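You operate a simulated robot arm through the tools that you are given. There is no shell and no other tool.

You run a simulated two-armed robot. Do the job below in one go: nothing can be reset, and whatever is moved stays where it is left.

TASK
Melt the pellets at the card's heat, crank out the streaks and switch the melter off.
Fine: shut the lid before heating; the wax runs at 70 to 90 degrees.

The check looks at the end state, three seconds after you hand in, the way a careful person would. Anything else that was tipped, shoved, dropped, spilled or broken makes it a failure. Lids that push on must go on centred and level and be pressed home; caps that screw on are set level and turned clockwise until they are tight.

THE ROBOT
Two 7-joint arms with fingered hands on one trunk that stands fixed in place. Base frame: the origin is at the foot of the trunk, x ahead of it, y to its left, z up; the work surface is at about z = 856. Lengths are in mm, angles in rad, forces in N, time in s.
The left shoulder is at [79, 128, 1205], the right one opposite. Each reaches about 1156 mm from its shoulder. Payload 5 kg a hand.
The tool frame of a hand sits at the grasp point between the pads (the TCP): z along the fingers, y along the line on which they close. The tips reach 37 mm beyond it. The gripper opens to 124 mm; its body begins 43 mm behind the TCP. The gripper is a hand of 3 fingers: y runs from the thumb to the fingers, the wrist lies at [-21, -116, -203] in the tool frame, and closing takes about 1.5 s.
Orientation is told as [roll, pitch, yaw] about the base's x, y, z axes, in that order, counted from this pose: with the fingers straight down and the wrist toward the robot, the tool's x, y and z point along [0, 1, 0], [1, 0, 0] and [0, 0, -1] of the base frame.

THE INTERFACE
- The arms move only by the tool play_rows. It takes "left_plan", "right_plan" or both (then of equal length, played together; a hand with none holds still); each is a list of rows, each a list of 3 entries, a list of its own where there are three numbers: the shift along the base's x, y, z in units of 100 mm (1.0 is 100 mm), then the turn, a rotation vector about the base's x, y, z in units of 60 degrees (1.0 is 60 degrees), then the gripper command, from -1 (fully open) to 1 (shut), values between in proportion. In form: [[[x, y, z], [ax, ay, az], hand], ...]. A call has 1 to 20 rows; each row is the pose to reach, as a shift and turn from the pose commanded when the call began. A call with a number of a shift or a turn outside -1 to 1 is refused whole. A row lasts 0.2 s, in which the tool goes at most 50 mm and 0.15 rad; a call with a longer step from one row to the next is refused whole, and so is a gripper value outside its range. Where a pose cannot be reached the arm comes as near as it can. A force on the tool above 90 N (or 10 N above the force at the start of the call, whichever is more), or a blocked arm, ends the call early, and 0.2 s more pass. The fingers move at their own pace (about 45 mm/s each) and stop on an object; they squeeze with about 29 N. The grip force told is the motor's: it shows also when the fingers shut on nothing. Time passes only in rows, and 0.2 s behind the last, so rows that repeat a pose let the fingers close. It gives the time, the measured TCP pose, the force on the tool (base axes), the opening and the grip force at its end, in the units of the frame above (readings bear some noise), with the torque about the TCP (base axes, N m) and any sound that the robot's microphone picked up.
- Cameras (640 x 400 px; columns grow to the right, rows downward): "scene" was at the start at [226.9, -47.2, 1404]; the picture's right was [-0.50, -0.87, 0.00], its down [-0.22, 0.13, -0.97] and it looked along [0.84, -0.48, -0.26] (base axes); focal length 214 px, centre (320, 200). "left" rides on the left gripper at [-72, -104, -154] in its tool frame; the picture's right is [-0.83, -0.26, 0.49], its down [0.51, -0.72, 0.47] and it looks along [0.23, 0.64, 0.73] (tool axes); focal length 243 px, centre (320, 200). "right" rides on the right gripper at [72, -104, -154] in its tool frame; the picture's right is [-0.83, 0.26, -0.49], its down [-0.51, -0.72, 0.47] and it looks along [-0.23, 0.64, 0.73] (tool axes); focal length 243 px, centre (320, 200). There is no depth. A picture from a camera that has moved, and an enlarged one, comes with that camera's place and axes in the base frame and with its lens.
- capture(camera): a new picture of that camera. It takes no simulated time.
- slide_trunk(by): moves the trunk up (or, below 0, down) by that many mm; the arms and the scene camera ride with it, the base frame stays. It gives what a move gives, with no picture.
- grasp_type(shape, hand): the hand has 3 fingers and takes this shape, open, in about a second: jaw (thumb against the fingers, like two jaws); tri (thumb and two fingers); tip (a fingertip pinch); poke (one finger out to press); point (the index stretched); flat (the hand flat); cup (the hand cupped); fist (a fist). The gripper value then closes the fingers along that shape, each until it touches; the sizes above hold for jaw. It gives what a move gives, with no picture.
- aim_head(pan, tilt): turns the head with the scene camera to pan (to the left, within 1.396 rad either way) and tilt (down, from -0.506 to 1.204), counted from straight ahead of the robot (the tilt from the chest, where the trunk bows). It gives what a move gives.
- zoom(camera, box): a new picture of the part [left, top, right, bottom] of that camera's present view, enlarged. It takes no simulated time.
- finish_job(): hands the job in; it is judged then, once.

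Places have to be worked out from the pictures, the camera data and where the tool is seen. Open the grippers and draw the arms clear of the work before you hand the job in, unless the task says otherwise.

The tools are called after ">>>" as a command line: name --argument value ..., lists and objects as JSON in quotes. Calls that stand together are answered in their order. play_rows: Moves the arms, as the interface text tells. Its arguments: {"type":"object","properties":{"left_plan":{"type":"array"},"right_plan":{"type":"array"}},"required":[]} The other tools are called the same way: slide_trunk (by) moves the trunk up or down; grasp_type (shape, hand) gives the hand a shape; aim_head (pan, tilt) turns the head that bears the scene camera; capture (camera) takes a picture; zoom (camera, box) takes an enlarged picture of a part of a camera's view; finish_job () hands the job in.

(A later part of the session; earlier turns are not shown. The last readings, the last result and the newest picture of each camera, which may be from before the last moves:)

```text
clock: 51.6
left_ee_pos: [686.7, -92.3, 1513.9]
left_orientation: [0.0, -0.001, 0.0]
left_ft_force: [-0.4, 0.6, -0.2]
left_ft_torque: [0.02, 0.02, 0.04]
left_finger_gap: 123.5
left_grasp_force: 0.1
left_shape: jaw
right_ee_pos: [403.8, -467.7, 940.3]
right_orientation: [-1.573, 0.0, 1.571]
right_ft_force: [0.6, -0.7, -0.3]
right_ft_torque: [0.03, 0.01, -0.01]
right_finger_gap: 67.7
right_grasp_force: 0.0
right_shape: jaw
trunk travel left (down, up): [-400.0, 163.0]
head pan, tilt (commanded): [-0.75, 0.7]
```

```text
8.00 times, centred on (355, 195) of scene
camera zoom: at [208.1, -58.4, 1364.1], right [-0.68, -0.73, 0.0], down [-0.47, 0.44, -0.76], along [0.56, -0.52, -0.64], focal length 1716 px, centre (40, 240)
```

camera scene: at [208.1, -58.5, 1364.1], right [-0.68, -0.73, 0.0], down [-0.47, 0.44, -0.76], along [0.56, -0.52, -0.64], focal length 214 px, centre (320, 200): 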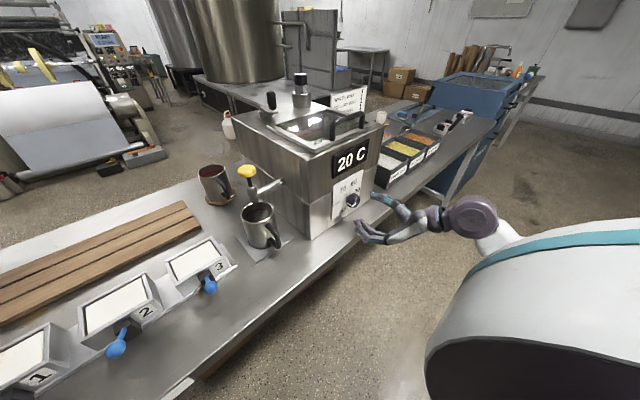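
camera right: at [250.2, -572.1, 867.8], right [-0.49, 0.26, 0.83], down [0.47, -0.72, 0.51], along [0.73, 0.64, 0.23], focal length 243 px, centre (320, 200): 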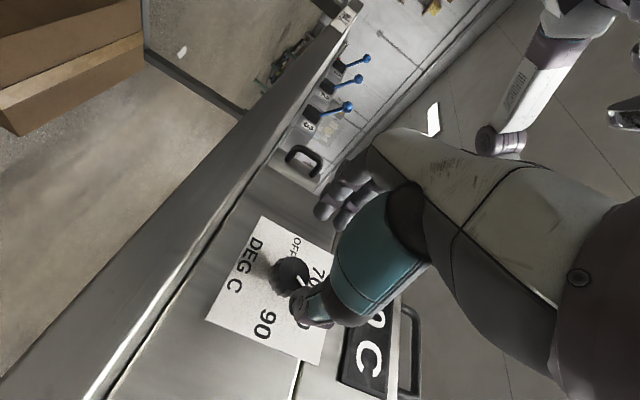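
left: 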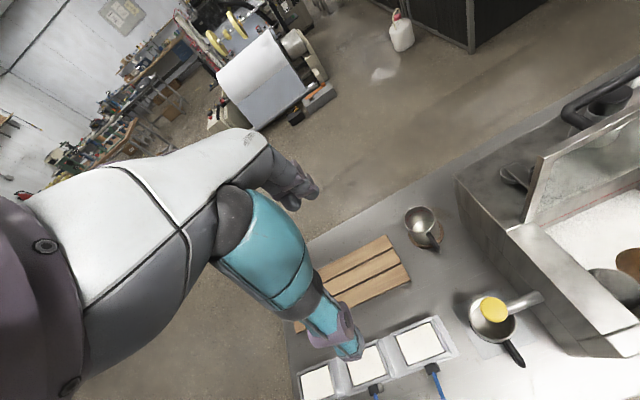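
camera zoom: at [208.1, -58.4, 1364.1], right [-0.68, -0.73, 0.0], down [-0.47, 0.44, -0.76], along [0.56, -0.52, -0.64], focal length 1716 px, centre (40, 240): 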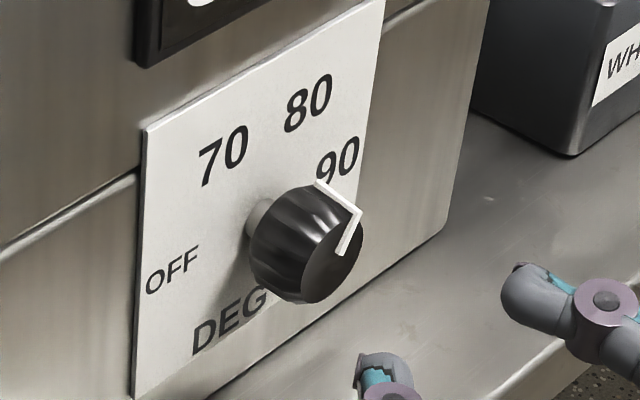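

80 C reached at 51.6 s. I check again shortly that it holds at 80, starting to back the hand off.

>>> play_rows --right_plan '[[[-0.1, 0, 0.2], [0, 0, 0], -0.1], [[-0.1, 0, 0.4], [0, 0, 0], -0.1], [[-0.1, 0, 0.6], [0, 0, 0], -0.1], [[-0.1, 0, 0.8], [0, 0, 0], -0.1], [[-0.1, 0, 1.0], [0, 0, 0], -0.1], [[-0.1, 0, 1.0], [0, 0, 0], -0.1]]'

>>> zoom --camera "scene" --box '[240, 80, 400, 240]'

```text
clock: 53.0
left_ee_pos: [686.6, -94.7, 1514.0]
left_orientation: [-0.001, 0.001, -0.001]
left_ft_force: [0.5, 0.8, 0.8]
left_ft_torque: [0.0, 0.01, -0.02]
left_finger_gap: 123.8
left_grasp_force: 0.1
left_shape: jaw
right_ee_pos: [394.4, -468.5, 1039.3]
right_orientation: [-1.572, 0.0, 1.57]
right_ft_force: [0.5, 0.6, 0.7]
right_ft_torque: [-0.05, -0.02, 0.0]
right_finger_gap: 67.3
right_grasp_force: 0.0
right_shape: jaw
trunk travel left (down, up): [-400.0, 163.0]
head pan, tilt (commanded): [-0.75, 0.7]
```

```text
2.50 times, centred on (320, 160) of scene
camera zoom: at [207.9, -58.4, 1364.1], right [-0.68, -0.73, 0.0], down [-0.47, 0.44, -0.77], along [0.56, -0.52, -0.64], focal length 536 px, centre (320, 300)
```

zoom: 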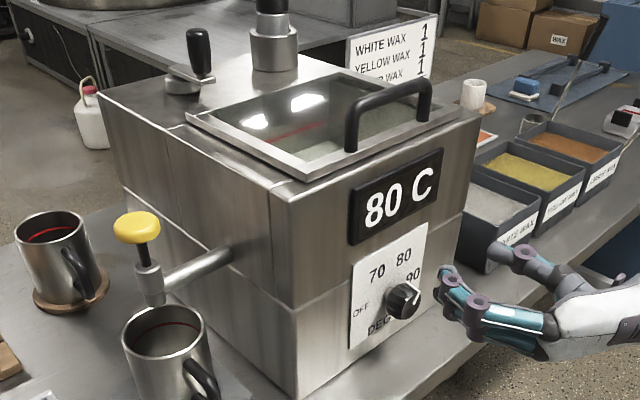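

The display holds at 80 C. Now I retrace: raise the hand and rotate it back to fingers-down to go to the crank.

>>> play_rows --right_plan '[[[0, 0, 0.35], [0, 0, 0], -0.1], [[0, 0, 0.7], [0, 0, 0], -0.1], [[0, 0, 1.0], [0, 0, 0], -0.1]]'

>>> play_rows --right_plan '[[[0.15, -0.05, 0.2], [0, 0, 0], -0.1], [[0.3, -0.1, 0.35], [0.07, 0.07, -0.07], -0.1], [[0.4, -0.15, 0.5], [0.15, 0.15, -0.15], -0.1], [[0.5, -0.2, 0.65], [0.23, 0.23, -0.23], -0.1], [[0.6, -0.25, 0.8], [0.31, 0.31, -0.31], -0.1], [[0.6, -0.3, 0.9], [0.38, 0.38, -0.38], -0.1], [[0.6, -0.3, 1.0], [0.45, 0.45, -0.45], -0.1], [[0.6, -0.3, 1.0], [0.52, 0.52, -0.52], -0.1], [[0.6, -0.3, 1.0], [0.577, 0.577, -0.577], -0.1]]'

>>> play_rows --right_plan '[[[0.1, 0.05, 0.15], [0.07, 0.07, -0.07], -0.1], [[0.2, 0.1, 0.3], [0.15, 0.15, -0.15], -0.1], [[0.3, 0.15, 0.45], [0.23, 0.23, -0.23], -0.1], [[0.4, 0.2, 0.6], [0.31, 0.31, -0.31], -0.1], [[0.5, 0.25, 0.75], [0.38, 0.38, -0.38], -0.1], [[0.6, 0.3, 0.85], [0.45, 0.45, -0.45], -0.1], [[0.7, 0.35, 1.0], [0.52, 0.52, -0.52], -0.1], [[0.7, 0.35, 1.0], [0.577, 0.577, -0.577], -0.1], [[0.7, 0.35, 1.0], [0.577, 0.577, -0.577], -0.1]]'

>>> capture --camera "scene"

>>> capture --camera "right"

```text
clock: 53.8
left_ee_pos: [687.4, -94.6, 1512.4]
left_orientation: [-0.001, 0.0, -0.002]
left_ft_force: [0.5, 0.1, 0.5]
left_ft_torque: [0.04, -0.01, 0.01]
left_finger_gap: 123.7
left_grasp_force: 0.1
left_shape: jaw
right_ee_pos: [395.3, -466.5, 1140.5]
right_orientation: [-1.571, -0.003, 1.571]
right_ft_force: [1.0, -0.2, 0.3]
right_ft_torque: [0.01, -0.04, -0.04]
right_finger_gap: 67.6
right_grasp_force: 0.0
right_shape: jaw
trunk travel left (down, up): [-400.0, 163.0]
head pan, tilt (commanded): [-0.75, 0.7]
```

```text
clock: 55.8
left_ee_pos: [686.9, -93.8, 1513.6]
left_orientation: [0.003, -0.001, 0.001]
left_ft_force: [0.3, -0.1, -0.2]
left_ft_torque: [0.03, 0.0, 0.0]
left_finger_gap: 123.5
left_grasp_force: 0.1
left_shape: jaw
right_ee_pos: [455.6, -497.4, 1239.8]
right_orientation: [-0.785, -0.341, 0.788]
right_ft_force: [-0.9, -0.6, 0.0]
right_ft_torque: [0.01, 0.02, 0.03]
right_finger_gap: 67.8
right_grasp_force: 0.0
right_shape: jaw
trunk travel left (down, up): [-400.0, 163.0]
head pan, tilt (commanded): [-0.75, 0.7]
```

```text
clock: 57.8
left_ee_pos: [687.2, -93.7, 1514.3]
left_orientation: [0.0, 0.0, 0.0]
left_ft_force: [0.0, 0.3, 0.2]
left_ft_torque: [0.0, -0.02, 0.03]
left_finger_gap: 123.7
left_grasp_force: 0.1
left_shape: jaw
right_ee_pos: [525.1, -462.0, 1339.3]
right_orientation: [-0.001, 0.001, 0.001]
right_ft_force: [-0.2, 0.8, 0.8]
right_ft_torque: [0.0, 0.02, 0.0]
right_finger_gap: 67.5
right_grasp_force: 0.1
right_shape: jaw
trunk travel left (down, up): [-400.0, 163.0]
head pan, tilt (commanded): [-0.75, 0.7]
```

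```text
taken
camera scene: at [208.1, -58.8, 1364.1], right [-0.68, -0.73, 0.0], down [-0.47, 0.44, -0.76], along [0.56, -0.52, -0.64], focal length 214 px, centre (320, 200)
```

scene: 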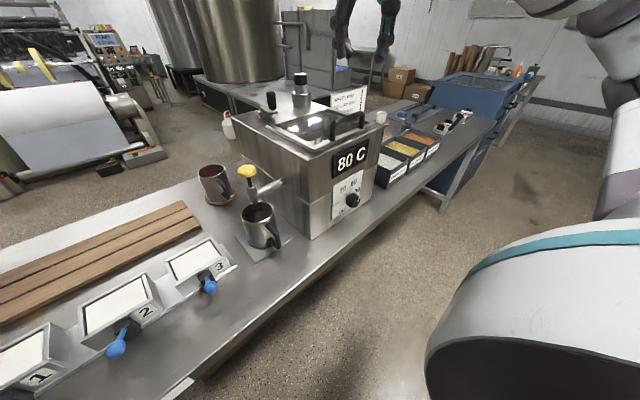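

```text
taken
camera right: at [420.3, -389.4, 1492.6], right [0.26, -0.83, 0.49], down [-0.72, -0.51, -0.47], along [0.64, -0.23, -0.73], focal length 243 px, centre (320, 200)
```

right: 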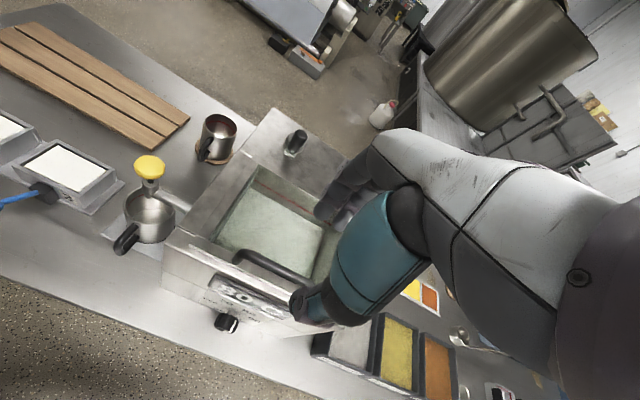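

Display holds 80 C. Let me zoom through the glass to see the state of the wax, and at the crank.

>>> zoom --camera "right" --box '[160, 90, 400, 340]'

>>> zoom --camera "scene" --box '[230, 80, 380, 180]'

```text
1.60 times, centred on (280, 215) of right
camera zoom: at [420.3, -389.4, 1492.6], right [0.26, -0.83, 0.49], down [-0.72, -0.51, -0.47], along [0.64, -0.23, -0.73], focal length 388 px, centre (384, 176)
```

zoom: 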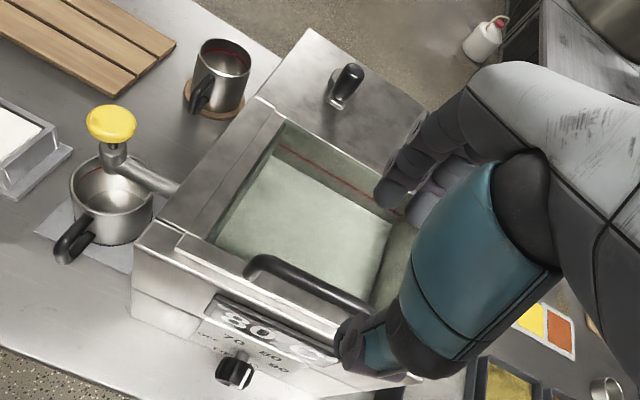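

```text
4.00 times, centred on (305, 130) of scene
camera zoom: at [208.1, -58.8, 1364.1], right [-0.68, -0.73, 0.0], down [-0.47, 0.44, -0.76], along [0.56, -0.52, -0.64], focal length 858 px, centre (380, 480)
```

zoom: 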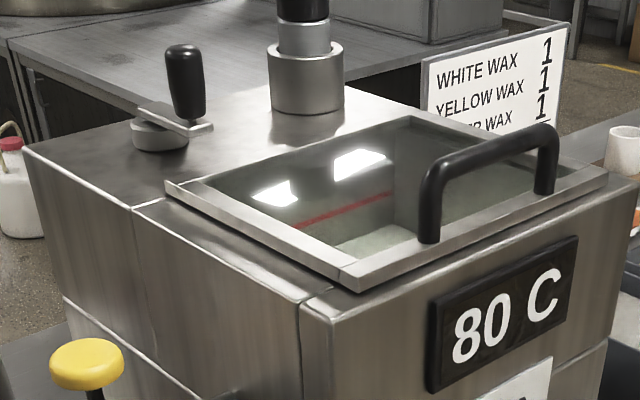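

The pellet heaps are no longer visible, so the wax has melted. I move the right hand over the rear deck to get precise positions of the crank hub and knob.

>>> play_rows --right_plan '[[[0.2, 0, 0.3], [0, 0, 0], -0.1], [[0.5, 0, 0.6], [0, 0, 0], -0.1], [[1.0, 0.1, 0.8], [0, 0, 0], -0.1]]'

>>> play_rows --right_plan '[[[0.5, 0.1, 0], [0, 0, 0], -0.1], [[1.0, 0.1, 0], [0, 0, 0], -0.1], [[1.0, 0.1, 0], [0, 0, 0], -0.1], [[1.0, 0.1, 0], [0, 0, 0], -0.1]]'

>>> capture --camera "right"

>>> zoom --camera "right" --box '[160, 180, 320, 300]'

>>> zoom --camera "right" --box '[100, 250, 340, 400]'

```text
refused: row 3 steps farther than a row can; nothing moved
```

```text
refused: row 1 steps farther than a row can; nothing moved
```

```text
taken
camera right: at [420.3, -389.4, 1492.6], right [0.26, -0.83, 0.49], down [-0.72, -0.51, -0.47], along [0.64, -0.23, -0.73], focal length 243 px, centre (320, 200)
```

right: 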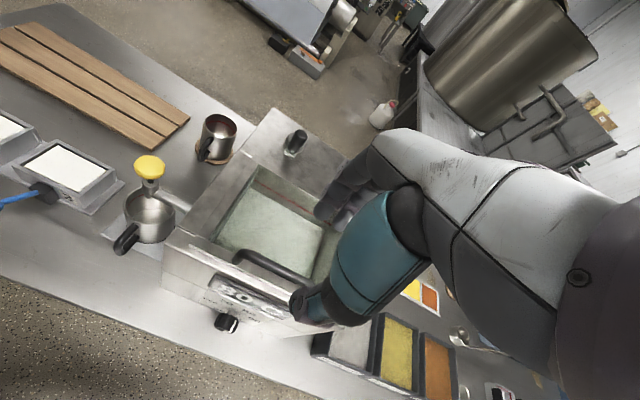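

```text
3.33 times, centred on (240, 240) of right
camera zoom: at [420.3, -389.4, 1492.6], right [0.26, -0.83, 0.49], down [-0.72, -0.51, -0.47], along [0.64, -0.23, -0.73], focal length 809 px, centre (587, 67)
```

zoom: 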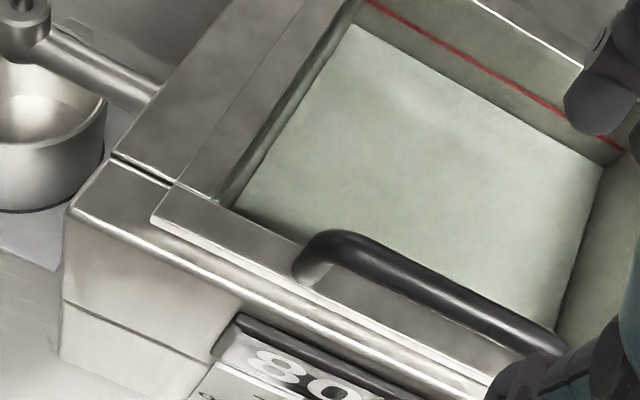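

```text
2.67 times, centred on (220, 325) of right
camera zoom: at [420.3, -389.4, 1492.6], right [0.26, -0.83, 0.49], down [-0.72, -0.51, -0.47], along [0.64, -0.23, -0.73], focal length 647 px, centre (587, -133)
```

zoom: 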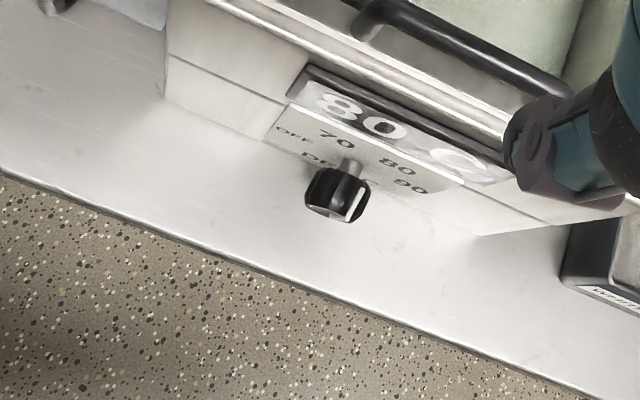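

Steps were too long; nothing moved. I resend with shorter steps.

>>> play_rows --right_plan '[[[0.2, 0, 0.3], [0, 0, 0], -0.1], [[0.5, 0, 0.6], [0, 0, 0], -0.1], [[0.75, 0.05, 0.7], [0, 0, 0], -0.1], [[1.0, 0.1, 0.8], [0, 0, 0], -0.1]]'

>>> play_rows --right_plan '[[[0.35, 0.05, 0], [0, 0, 0], -0.1], [[0.7, 0.1, 0], [0, 0, 0], -0.1], [[1.0, 0.1, 0], [0, 0, 0], -0.1], [[1.0, 0.1, 0], [0, 0, 0], -0.1], [[1.0, 0.1, 0], [0, 0, 0], -0.1]]'

>>> capture --camera "right"

>>> zoom --camera "right" --box '[160, 180, 320, 300]'

>>> zoom --camera "right" --box '[60, 240, 320, 400]'

```text
clock: 58.8
left_ee_pos: [688.1, -92.8, 1513.8]
left_orientation: [-0.003, 0.002, 0.001]
left_ft_force: [0.5, 1.2, 0.0]
left_ft_torque: [0.01, -0.01, 0.01]
left_finger_gap: 123.4
left_grasp_force: 0.2
left_shape: jaw
right_ee_pos: [626.0, -451.6, 1420.9]
right_orientation: [-0.004, 0.0, 0.003]
right_ft_force: [-0.5, 0.6, -0.4]
right_ft_torque: [-0.03, 0.04, 0.0]
right_finger_gap: 67.8
right_grasp_force: 0.0
right_shape: jaw
trunk travel left (down, up): [-400.0, 163.0]
head pan, tilt (commanded): [-0.75, 0.7]
```

```text
clock: 60.0
left_ee_pos: [687.0, -93.4, 1513.5]
left_orientation: [0.001, 0.001, -0.001]
left_ft_force: [0.1, 0.6, -0.4]
left_ft_torque: [-0.01, 0.0, 0.0]
left_finger_gap: 123.8
left_grasp_force: 0.0
left_shape: jaw
right_ee_pos: [726.7, -443.5, 1419.1]
right_orientation: [-0.002, -0.001, 0.001]
right_ft_force: [0.1, -0.1, -0.2]
right_ft_torque: [-0.01, -0.01, -0.03]
right_finger_gap: 67.9
right_grasp_force: 0.0
right_shape: jaw
trunk travel left (down, up): [-400.0, 163.0]
head pan, tilt (commanded): [-0.75, 0.7]
```

```text
taken
camera right: at [621.5, -370.3, 1572.4], right [0.26, -0.83, 0.49], down [-0.72, -0.51, -0.47], along [0.64, -0.23, -0.73], focal length 243 px, centre (320, 200)
```

right: 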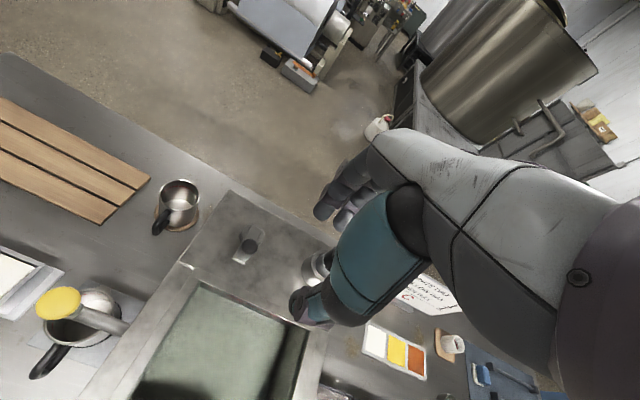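

```text
3.33 times, centred on (240, 240) of right
camera zoom: at [621.5, -370.3, 1572.4], right [0.26, -0.83, 0.49], down [-0.72, -0.51, -0.47], along [0.64, -0.23, -0.73], focal length 809 px, centre (587, 67)
```

zoom: 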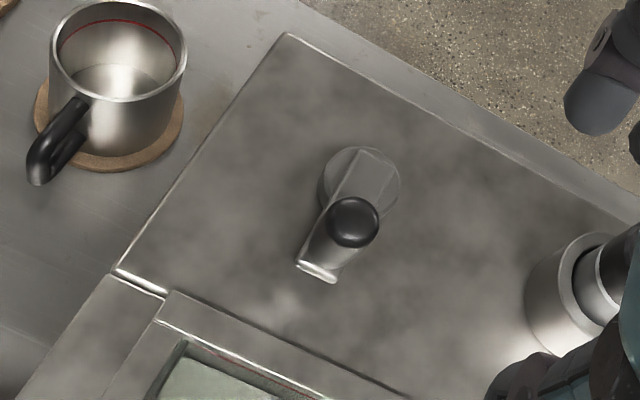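

```text
2.46 times, centred on (190, 320) of right
camera zoom: at [621.5, -370.3, 1572.4], right [0.26, -0.83, 0.49], down [-0.72, -0.51, -0.47], along [0.64, -0.23, -0.73], focal length 597 px, centre (640, -95)
```

zoom: 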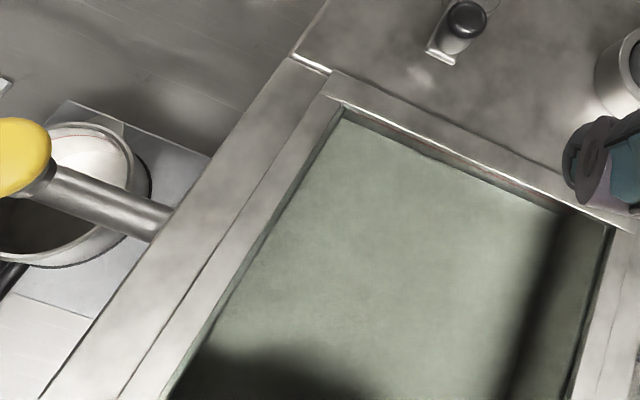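

The crank hub is at about (833,-403) and its upright knob at about (786,-404), z 1158–1208, radius ≈47 mm. I move above the knob with the jaw open to check alignment.

>>> play_rows --right_plan '[[[0.2, 0.15, -0.2], [0, 0, 0], -0.1], [[0.4, 0.3, -0.4], [0, 0, 0], -0.1], [[0.6, 0.4, -0.6], [0, 0, 0], -0.1], [[0.6, 0.4, -0.9], [0, 0, 0], -0.1], [[0.6, 0.4, -1.0], [0, 0, 0], -0.1], [[0.6, 0.4, -1.0], [0, 0, 0], -0.1]]'

>>> zoom --camera "right" --box '[180, 190, 400, 390]'

>>> zoom --camera "scene" --box '[230, 20, 380, 170]'

```text
clock: 61.4
left_ee_pos: [687.0, -92.6, 1514.4]
left_orientation: [0.0, 0.001, 0.002]
left_ft_force: [-0.2, -1.0, -0.1]
left_ft_torque: [-0.02, 0.0, 0.0]
left_finger_gap: 123.9
left_grasp_force: 0.0
left_shape: jaw
right_ee_pos: [783.8, -402.5, 1319.7]
right_orientation: [-0.001, -0.001, 0.0]
right_ft_force: [0.2, 0.6, -0.4]
right_ft_torque: [0.0, -0.01, 0.01]
right_finger_gap: 68.0
right_grasp_force: 0.1
right_shape: jaw
trunk travel left (down, up): [-400.0, 163.0]
head pan, tilt (commanded): [-0.75, 0.7]
```

```text
2.00 times, centred on (290, 290) of right
camera zoom: at [679.8, -330.5, 1473.3], right [0.26, -0.83, 0.49], down [-0.72, -0.51, -0.47], along [0.64, -0.23, -0.73], focal length 485 px, centre (380, 20)
```

zoom: 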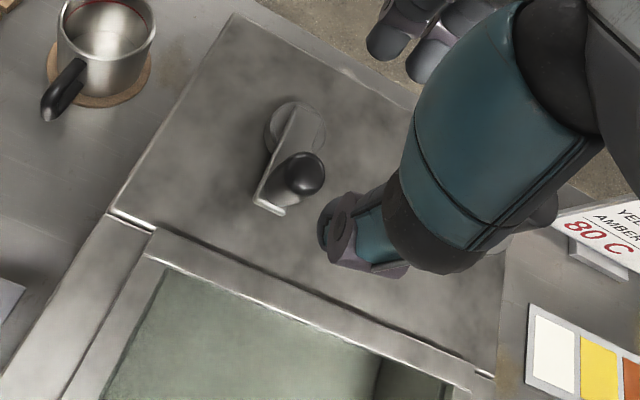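

```text
2.67 times, centred on (305, 95) of scene
camera zoom: at [208.1, -58.1, 1364.2], right [-0.68, -0.73, 0.0], down [-0.47, 0.44, -0.77], along [0.56, -0.52, -0.64], focal length 572 px, centre (360, 480)
```

zoom: 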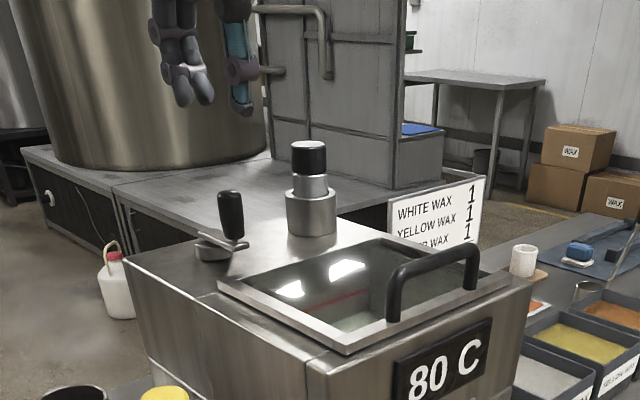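

The knob top works out at (785,-404), under the grasp point. I descend around it.

>>> play_rows --right_plan '[[[0.01, -0.01, -0.3], [0, 0, 0], -0.1], [[0.01, -0.01, -0.6], [0, 0, 0], -0.1], [[0.01, -0.01, -0.8], [0, 0, 0], -0.1], [[0.01, -0.01, -1.0], [0, 0, 0], -0.1], [[0.01, -0.01, -1.0], [0, 0, 0], -0.1]]'

>>> zoom --camera "right" --box '[180, 190, 400, 390]'

>>> zoom --camera "scene" --box '[230, 50, 380, 170]'

```text
clock: 62.6
left_ee_pos: [686.9, -93.7, 1514.0]
left_orientation: [0.0, 0.0, 0.0]
left_ft_force: [0.3, -1.1, 0.2]
left_ft_torque: [0.01, 0.0, 0.02]
left_finger_gap: 123.5
left_grasp_force: 0.1
left_shape: jaw
right_ee_pos: [786.6, -405.4, 1218.7]
right_orientation: [-0.001, -0.002, -0.001]
right_ft_force: [-0.3, -0.3, 0.7]
right_ft_torque: [0.02, -0.01, -0.01]
right_finger_gap: 67.9
right_grasp_force: 0.1
right_shape: jaw
trunk travel left (down, up): [-400.0, 163.0]
head pan, tilt (commanded): [-0.75, 0.7]
```

```text
2.00 times, centred on (290, 290) of right
camera zoom: at [681.6, -331.3, 1372.8], right [0.26, -0.83, 0.49], down [-0.72, -0.51, -0.47], along [0.64, -0.23, -0.73], focal length 485 px, centre (380, 20)
```

zoom: 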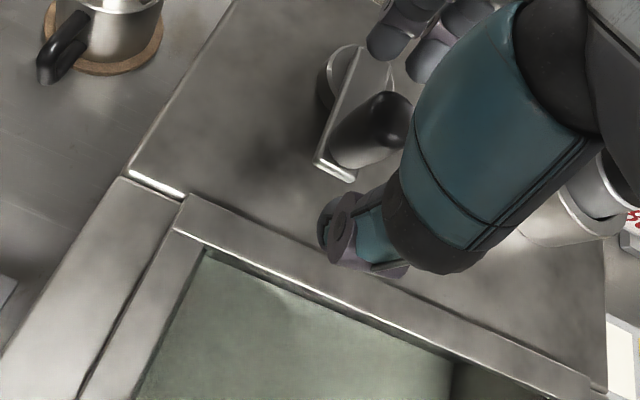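

```text
3.33 times, centred on (305, 110) of scene
camera zoom: at [207.9, -58.3, 1364.2], right [-0.68, -0.73, 0.0], down [-0.47, 0.44, -0.77], along [0.56, -0.52, -0.64], focal length 715 px, centre (370, 500)
```

zoom: 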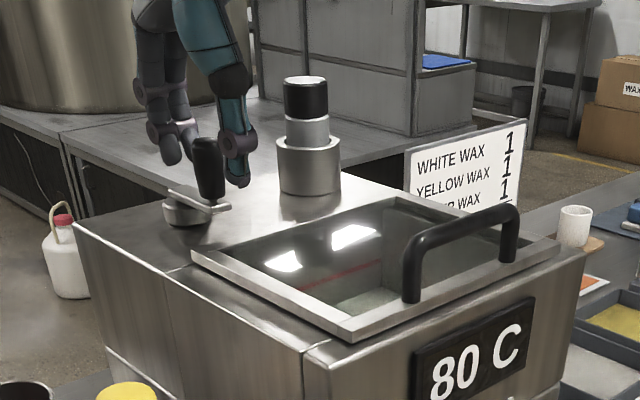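

The knob stands between thumb and fingers. I lower 15 mm more and close on it.

>>> play_rows --right_plan '[[[0, 0, -0.08], [0, 0, 0], -0.1], [[0, 0, -0.15], [0, 0, 0], -0.1], [[0, 0, -0.15], [0, 0, 0], 0.4], [[0, 0, -0.15], [0, 0, 0], 1], [[0, 0, -0.15], [0, 0, 0], 1], [[0, 0, -0.15], [0, 0, 0], 1], [[0, 0, -0.15], [0, 0, 0], 1], [[0, 0, -0.15], [0, 0, 0], 1]]'

>>> zoom --camera "right" --box '[180, 190, 400, 390]'

>>> zoom --camera "scene" --box '[230, 50, 380, 170]'

```text
clock: 64.4
left_ee_pos: [687.1, -93.8, 1512.4]
left_orientation: [-0.001, 0.001, 0.0]
left_ft_force: [1.0, -0.3, 0.4]
left_ft_torque: [0.03, -0.02, -0.02]
left_finger_gap: 123.9
left_grasp_force: 0.1
left_shape: jaw
right_ee_pos: [785.1, -403.0, 1204.7]
right_orientation: [-0.001, 0.002, 0.0]
right_ft_force: [-1.4, 1.6, -2.8]
right_ft_torque: [-0.02, 0.04, 0.02]
right_finger_gap: 15.6
right_grasp_force: 28.7
right_shape: jaw
trunk travel left (down, up): [-400.0, 163.0]
head pan, tilt (commanded): [-0.75, 0.7]
```

```text
2.00 times, centred on (290, 290) of right
camera zoom: at [681.1, -330.3, 1358.0], right [0.26, -0.83, 0.49], down [-0.72, -0.51, -0.47], along [0.64, -0.23, -0.73], focal length 485 px, centre (380, 20)
```

zoom: 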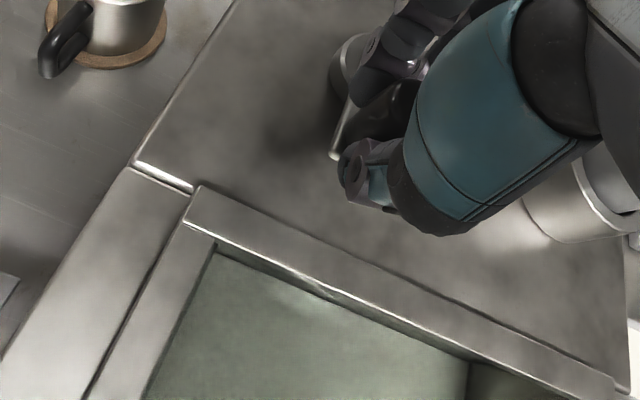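

```text
3.33 times, centred on (305, 110) of scene
camera zoom: at [208.2, -58.6, 1364.1], right [-0.68, -0.73, 0.0], down [-0.47, 0.44, -0.76], along [0.56, -0.52, -0.64], focal length 715 px, centre (370, 500)
```

zoom: 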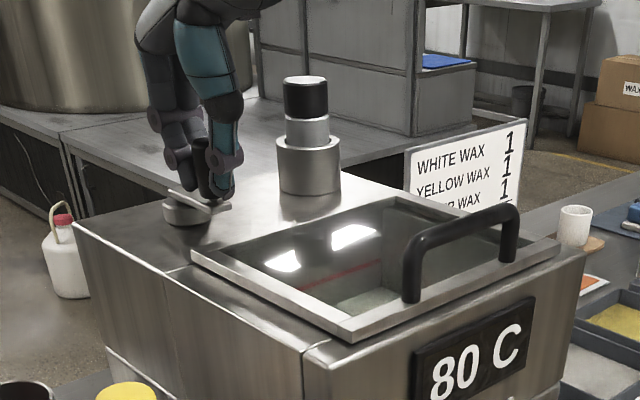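

Gripped the crank knob. I test with a 40° clockwise arc (radius 47 mm about (832,-403)) and read the forces to refine the circle.

>>> play_rows --right_plan '[[[0.007, 0.082, 0], [0, 0, 0], 1], [[0.028, 0.161, 0], [0, 0, 0], 1], [[0.063, 0.235, 0], [0, 0, 0], 1], [[0.11, 0.302, 0], [0, 0, 0], 1], [[0.11, 0.302, 0], [0, 0, 0], 1]]'

>>> zoom --camera "scene" --box '[230, 50, 380, 170]'

```text
clock: 65.6
left_ee_pos: [687.5, -93.2, 1513.4]
left_orientation: [-0.002, 0.0, 0.002]
left_ft_force: [-0.7, 0.2, 0.1]
left_ft_torque: [0.02, 0.0, 0.0]
left_finger_gap: 123.8
left_grasp_force: 0.1
left_shape: jaw
right_ee_pos: [798.0, -372.6, 1204.5]
right_orientation: [-0.001, 0.001, -0.001]
right_ft_force: [-6.6, 5.8, -8.2]
right_ft_torque: [0.19, 0.14, -0.01]
right_finger_gap: 15.1
right_grasp_force: 29.0
right_shape: jaw
trunk travel left (down, up): [-400.0, 163.0]
head pan, tilt (commanded): [-0.75, 0.7]
```

```text
3.33 times, centred on (305, 110) of scene
camera zoom: at [208.0, -58.1, 1364.1], right [-0.68, -0.73, 0.0], down [-0.47, 0.44, -0.77], along [0.56, -0.52, -0.64], focal length 715 px, centre (370, 500)
```

zoom: 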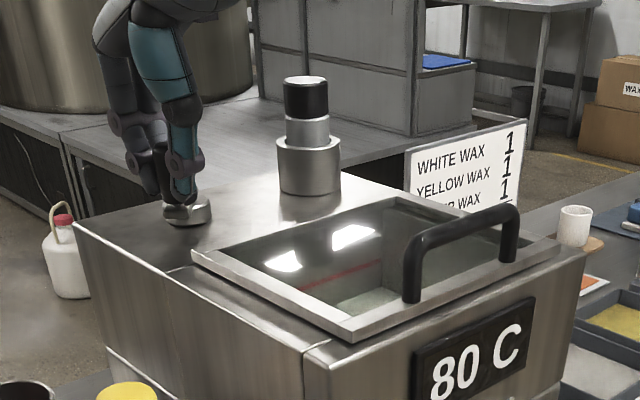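

The crank turns with small forces (slightly outward, so radius ≈49 mm). I continue the clockwise circle to the far side.

>>> play_rows --right_plan '[[[0.13, 0.109, 0], [0, 0, 0], 1], [[0.29, 0.168, 0], [0, 0, 0], 1], [[0.46, 0.168, 0], [0, 0, 0], 1], [[0.62, 0.109, 0], [0, 0, 0], 1], [[0.75, 0, 0], [0, 0, 0], 1], [[0.835, -0.147, 0], [0, 0, 0], 1], [[0.865, -0.315, 0], [0, 0, 0], 1], [[0.865, -0.315, 0], [0, 0, 0], 1]]'

>>> zoom --camera "scene" --box '[230, 50, 380, 170]'

```text
clock: 67.4
left_ee_pos: [688.1, -92.9, 1515.4]
left_orientation: [0.002, 0.0, -0.002]
left_ft_force: [-0.4, 0.4, 0.4]
left_ft_torque: [0.03, 0.0, -0.02]
left_finger_gap: 123.7
left_grasp_force: 0.1
left_shape: jaw
right_ee_pos: [883.7, -405.0, 1205.0]
right_orientation: [-0.003, -0.001, -0.001]
right_ft_force: [5.7, -0.8, 3.0]
right_ft_torque: [-0.07, -0.22, 0.04]
right_finger_gap: 15.0
right_grasp_force: 28.9
right_shape: jaw
trunk travel left (down, up): [-400.0, 163.0]
head pan, tilt (commanded): [-0.75, 0.7]
```

```text
3.33 times, centred on (305, 110) of scene
camera zoom: at [208.7, -58.1, 1364.1], right [-0.68, -0.73, 0.0], down [-0.47, 0.44, -0.76], along [0.56, -0.52, -0.64], focal length 715 px, centre (370, 500)
```

zoom: 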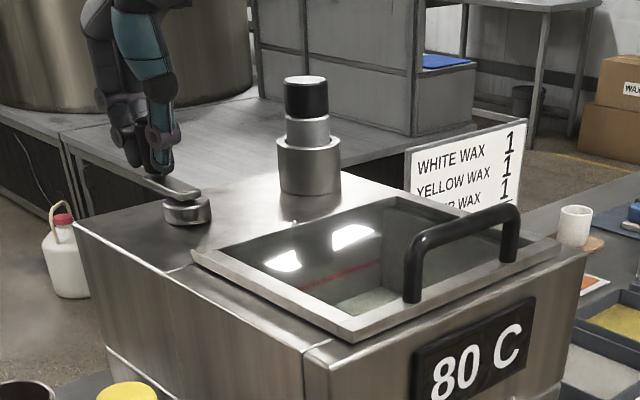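

The circle fits (radius ≈50, centre ≈(834,-404)). I complete the turn and then look through the glass with the hand camera.

>>> play_rows --right_plan '[[[-0.03, -0.171, 0], [0, 0, 0], 1], [[-0.117, -0.321, 0], [0, 0, 0], 1], [[-0.25, -0.433, 0], [0, 0, 0], 1], [[-0.413, -0.492, 0], [0, 0, 0], 1], [[-0.587, -0.492, 0], [0, 0, 0], 1], [[-0.75, -0.433, 0], [0, 0, 0], 1], [[-0.883, -0.321, 0], [0, 0, 0], 1], [[-0.97, -0.171, 0], [0, 0, 0], 1], [[-1.0, 0, 0], [0, 0, 0], 1], [[-1.0, 0, 0], [0, 0, 0], 1]]'

>>> capture --camera "right"

>>> zoom --camera "scene" --box '[230, 50, 380, 170]'

```text
clock: 69.6
left_ee_pos: [686.9, -94.2, 1512.4]
left_orientation: [-0.001, 0.0, 0.0]
left_ft_force: [0.1, 0.4, -0.1]
left_ft_torque: [-0.01, -0.02, -0.03]
left_finger_gap: 123.8
left_grasp_force: 0.0
left_shape: jaw
right_ee_pos: [785.0, -404.9, 1204.2]
right_orientation: [0.001, 0.0, 0.0]
right_ft_force: [2.9, 0.4, -4.8]
right_ft_torque: [-0.01, -0.19, 0.0]
right_finger_gap: 14.6
right_grasp_force: 29.3
right_shape: jaw
trunk travel left (down, up): [-400.0, 163.0]
head pan, tilt (commanded): [-0.75, 0.7]
```

```text
taken
camera right: at [679.9, -332.7, 1358.1], right [0.26, -0.83, 0.49], down [-0.72, -0.51, -0.47], along [0.64, -0.23, -0.73], focal length 243 px, centre (320, 200)
```

right: 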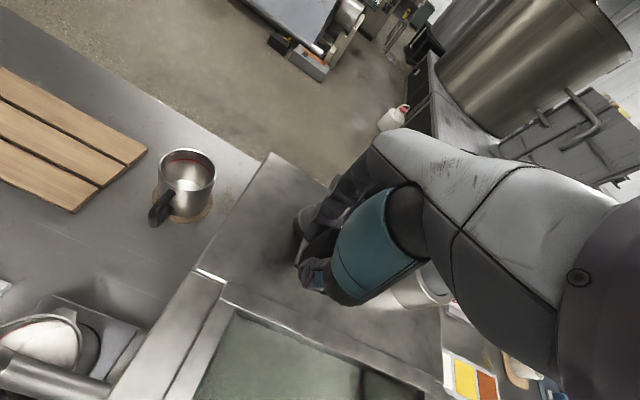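

```text
3.33 times, centred on (305, 110) of scene
camera zoom: at [209.0, -58.9, 1363.9], right [-0.68, -0.73, 0.0], down [-0.47, 0.44, -0.76], along [0.56, -0.52, -0.64], focal length 715 px, centre (370, 500)
```

zoom: 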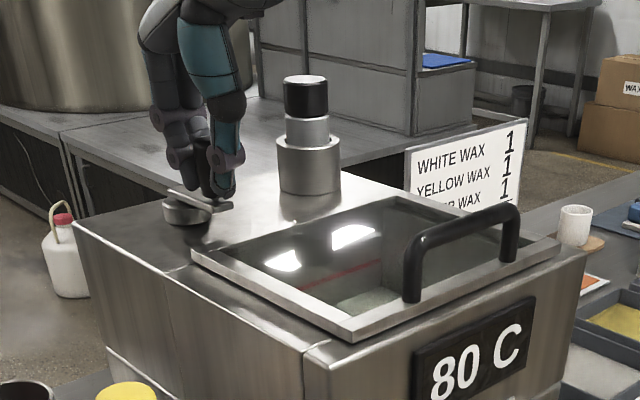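

One full turn is done, display still 80 C. I zoom in on the visible part of the pot to see any streaks.

>>> zoom --camera "right" --box '[170, 290, 430, 400]'

>>> zoom --camera "scene" --box '[285, 110, 355, 160]'

>>> capture --camera "left"

```text
2.46 times, centred on (300, 345) of right
camera zoom: at [679.9, -332.7, 1358.1], right [0.26, -0.83, 0.49], down [-0.72, -0.51, -0.47], along [0.64, -0.23, -0.73], focal length 597 px, centre (369, -157)
```

zoom: 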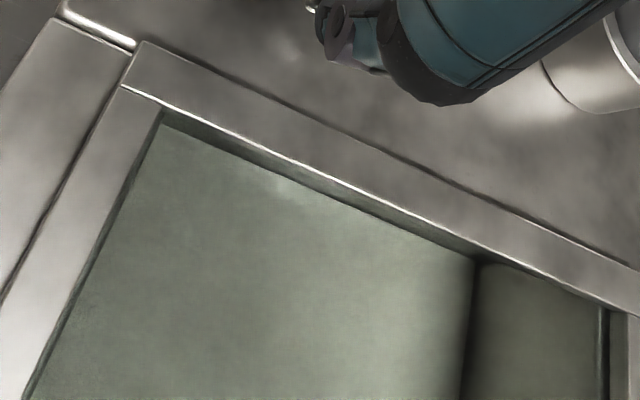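

```text
8.00 times, centred on (320, 135) of scene
camera zoom: at [209.0, -58.9, 1363.9], right [-0.68, -0.73, 0.0], down [-0.47, 0.44, -0.76], along [0.56, -0.52, -0.64], focal length 1716 px, centre (320, 720)
```

zoom: 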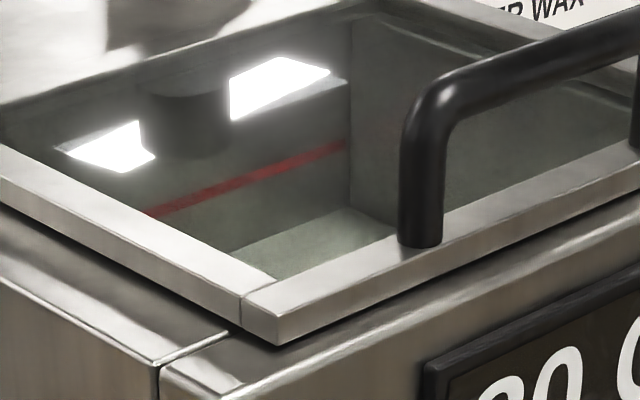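

```text
taken
camera left: at [582.9, -166.3, 1666.0], right [-0.26, -0.83, -0.49], down [-0.72, 0.51, -0.47], along [0.64, 0.23, -0.73], focal length 243 px, centre (320, 200)
```

left: 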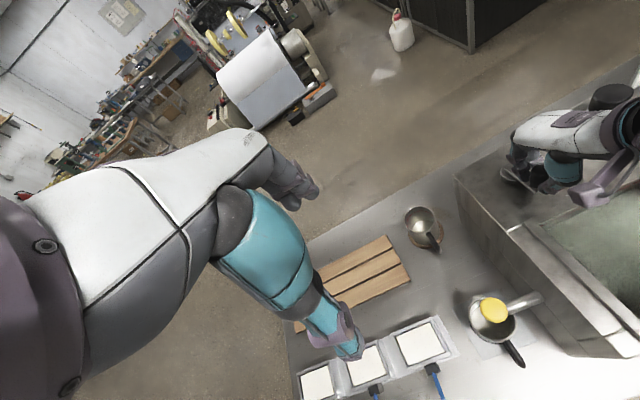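

To watch the wax, I yaw the left hand 40° so its camera sees the pot from above, while the right hand holds the crank.

>>> play_rows --left_plan '[[[0, 0, 0], [0, 0, -0.13], -1], [[0, 0, 0], [0, 0, -0.26], -1], [[0, 0, 0], [0, 0, -0.39], -1], [[0, 0, 0], [0, 0, -0.52], -1], [[0, 0, 0], [0, 0, -0.65], -1], [[0, 0, 0], [0, 0, -0.65], -1]]'

>>> capture --camera "left"

>>> zoom --camera "left" --box '[400, 80, 600, 260]'

```text
clock: 71.0
left_ee_pos: [687.7, -94.5, 1512.2]
left_orientation: [0.001, -0.002, -0.682]
left_ft_force: [0.5, 0.5, -1.0]
left_ft_torque: [0.01, 0.01, 0.02]
left_finger_gap: 123.7
left_grasp_force: 0.1
left_shape: jaw
right_ee_pos: [784.2, -406.5, 1203.5]
right_orientation: [0.001, 0.0, 0.001]
right_ft_force: [0.6, 0.2, -4.4]
right_ft_torque: [-0.02, -0.12, 0.0]
right_finger_gap: 14.7
right_grasp_force: 29.0
right_shape: jaw
trunk travel left (down, up): [-400.0, 163.0]
head pan, tilt (commanded): [-0.75, 0.7]
```

```text
taken
camera left: at [560.4, -84.5, 1665.9], right [-0.73, -0.48, -0.49], down [-0.24, 0.85, -0.47], along [0.64, -0.22, -0.73], focal length 243 px, centre (320, 200)
```

left: 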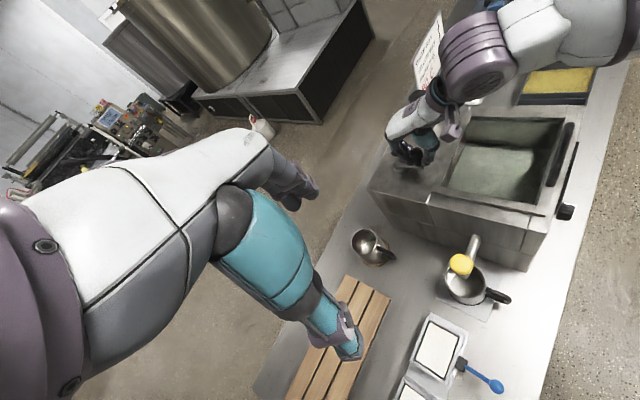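

```text
2.22 times, centred on (500, 170) of left
camera zoom: at [560.4, -84.5, 1665.9], right [-0.73, -0.48, -0.49], down [-0.24, 0.85, -0.47], along [0.64, -0.22, -0.73], focal length 539 px, centre (-80, 267)
```

zoom: 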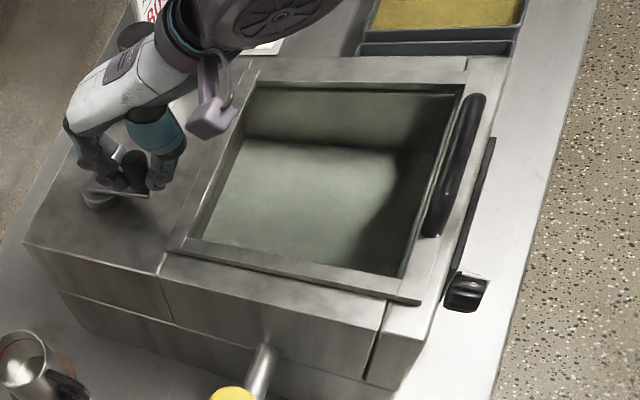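

I zoom deeper into the pot from the left camera for any streak texture.

>>> zoom --camera "left" --box '[480, 110, 550, 210]'

>>> zoom --camera "left" --box '[440, 110, 570, 215]'

```text
4.00 times, centred on (515, 160) of left
camera zoom: at [560.4, -84.5, 1665.9], right [-0.73, -0.48, -0.49], down [-0.24, 0.85, -0.47], along [0.64, -0.22, -0.73], focal length 970 px, centre (-460, 360)
```

zoom: 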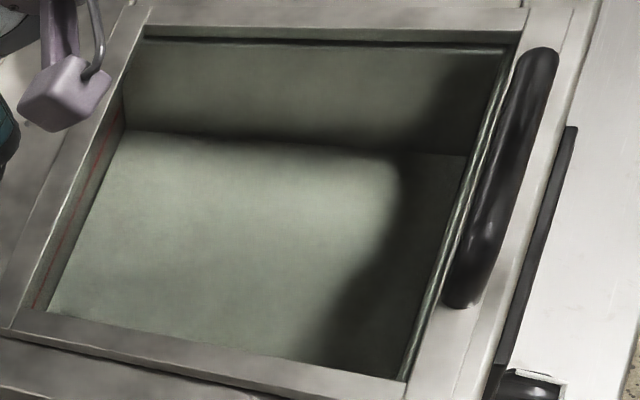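

```text
3.81 times, centred on (505, 162) of left
camera zoom: at [560.4, -84.5, 1665.9], right [-0.73, -0.48, -0.49], down [-0.24, 0.85, -0.47], along [0.64, -0.22, -0.73], focal length 924 px, centre (-385, 343)
```

zoom: 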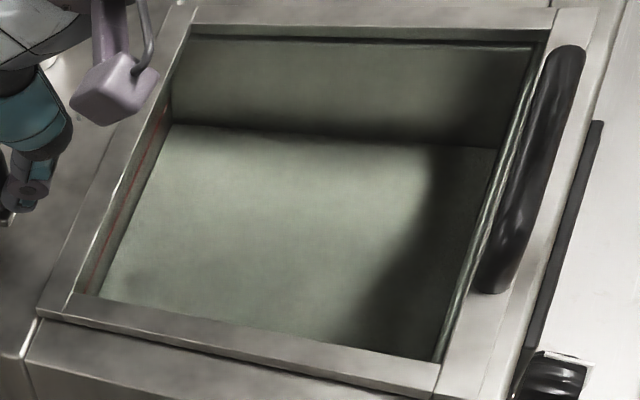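

No streaks are discernible in this view, but one turn is surely little; I crank further full clockwise turns (one per call).

>>> play_rows --right_plan '[[[0.03, 0.169, 0], [0, 0, 0], 1], [[0.116, 0.318, 0], [0, 0, 0], 1], [[0.248, 0.429, 0], [0, 0, 0], 1], [[0.409, 0.487, 0], [0, 0, 0], 1], [[0.581, 0.487, 0], [0, 0, 0], 1], [[0.743, 0.429, 0], [0, 0, 0], 1], [[0.874, 0.318, 0], [0, 0, 0], 1], [[0.96, 0.169, 0], [0, 0, 0], 1], [[0.99, 0, 0], [0, 0, 0], 1], [[0.96, -0.169, 0], [0, 0, 0], 1], [[0.874, -0.318, 0], [0, 0, 0], 1], [[0.743, -0.429, 0], [0, 0, 0], 1], [[0.581, -0.487, 0], [0, 0, 0], 1], [[0.409, -0.487, 0], [0, 0, 0], 1], [[0.248, -0.429, 0], [0, 0, 0], 1], [[0.116, -0.318, 0], [0, 0, 0], 1], [[0.03, -0.169, 0], [0, 0, 0], 1], [[0, 0, 0], [0, 0, 0], 1]]'

>>> play_rows --right_plan '[[[0.03, 0.169, 0], [0, 0, 0], 1], [[0.116, 0.318, 0], [0, 0, 0], 1], [[0.248, 0.429, 0], [0, 0, 0], 1], [[0.409, 0.487, 0], [0, 0, 0], 1], [[0.581, 0.487, 0], [0, 0, 0], 1], [[0.743, 0.429, 0], [0, 0, 0], 1], [[0.874, 0.318, 0], [0, 0, 0], 1], [[0.96, 0.169, 0], [0, 0, 0], 1], [[0.99, 0, 0], [0, 0, 0], 1], [[0.96, -0.169, 0], [0, 0, 0], 1], [[0.874, -0.318, 0], [0, 0, 0], 1], [[0.743, -0.429, 0], [0, 0, 0], 1], [[0.581, -0.487, 0], [0, 0, 0], 1], [[0.409, -0.487, 0], [0, 0, 0], 1], [[0.248, -0.429, 0], [0, 0, 0], 1], [[0.116, -0.318, 0], [0, 0, 0], 1], [[0.03, -0.169, 0], [0, 0, 0], 1], [[0, 0, 0], [0, 0, 0], 1]]'

>>> capture --camera "left"

>>> zoom --camera "left" --box '[440, 110, 570, 215]'

```text
clock: 74.8
left_ee_pos: [688.1, -92.7, 1513.0]
left_orientation: [0.0, 0.0, -0.68]
left_ft_force: [0.6, -0.3, -0.1]
left_ft_torque: [-0.02, -0.02, 0.03]
left_finger_gap: 123.7
left_grasp_force: 0.0
left_shape: jaw
right_ee_pos: [784.2, -404.0, 1205.0]
right_orientation: [-0.001, -0.002, 0.001]
right_ft_force: [-1.9, -0.5, -2.1]
right_ft_torque: [-0.02, 0.05, 0.0]
right_finger_gap: 14.5
right_grasp_force: 29.2
right_shape: jaw
trunk travel left (down, up): [-400.0, 163.0]
head pan, tilt (commanded): [-0.75, 0.7]
```

```text
clock: 78.6
left_ee_pos: [689.5, -93.2, 1513.0]
left_orientation: [-0.002, -0.001, -0.681]
left_ft_force: [-0.3, -0.9, 0.3]
left_ft_torque: [-0.01, 0.02, 0.01]
left_finger_gap: 123.6
left_grasp_force: 0.0
left_shape: jaw
right_ee_pos: [784.5, -403.6, 1204.4]
right_orientation: [-0.003, 0.001, -0.001]
right_ft_force: [-0.1, -0.3, -4.9]
right_ft_torque: [-0.01, -0.04, -0.02]
right_finger_gap: 14.4
right_grasp_force: 28.5
right_shape: jaw
trunk travel left (down, up): [-400.0, 163.0]
head pan, tilt (commanded): [-0.75, 0.7]
```

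```text
taken
camera left: at [561.1, -83.8, 1665.5], right [-0.73, -0.48, -0.49], down [-0.24, 0.85, -0.47], along [0.64, -0.22, -0.73], focal length 243 px, centre (320, 200)
```

left: 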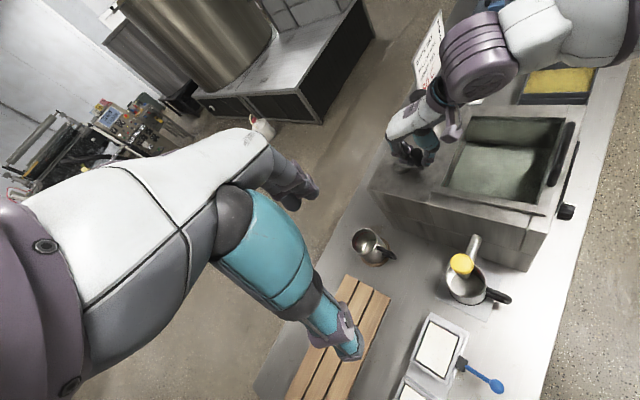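

```text
3.81 times, centred on (505, 162) of left
camera zoom: at [561.1, -83.8, 1665.5], right [-0.73, -0.48, -0.49], down [-0.24, 0.85, -0.47], along [0.64, -0.22, -0.73], focal length 924 px, centre (-385, 343)
```

zoom: 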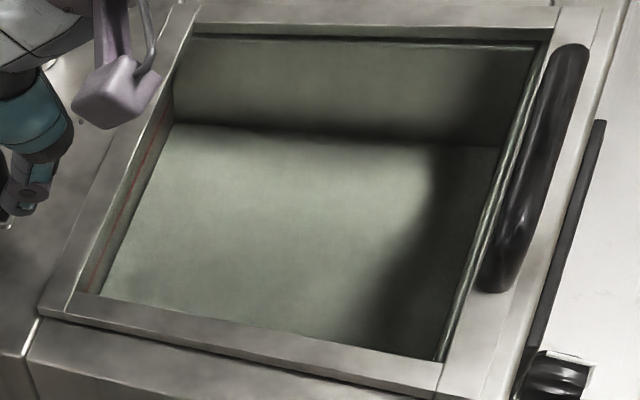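

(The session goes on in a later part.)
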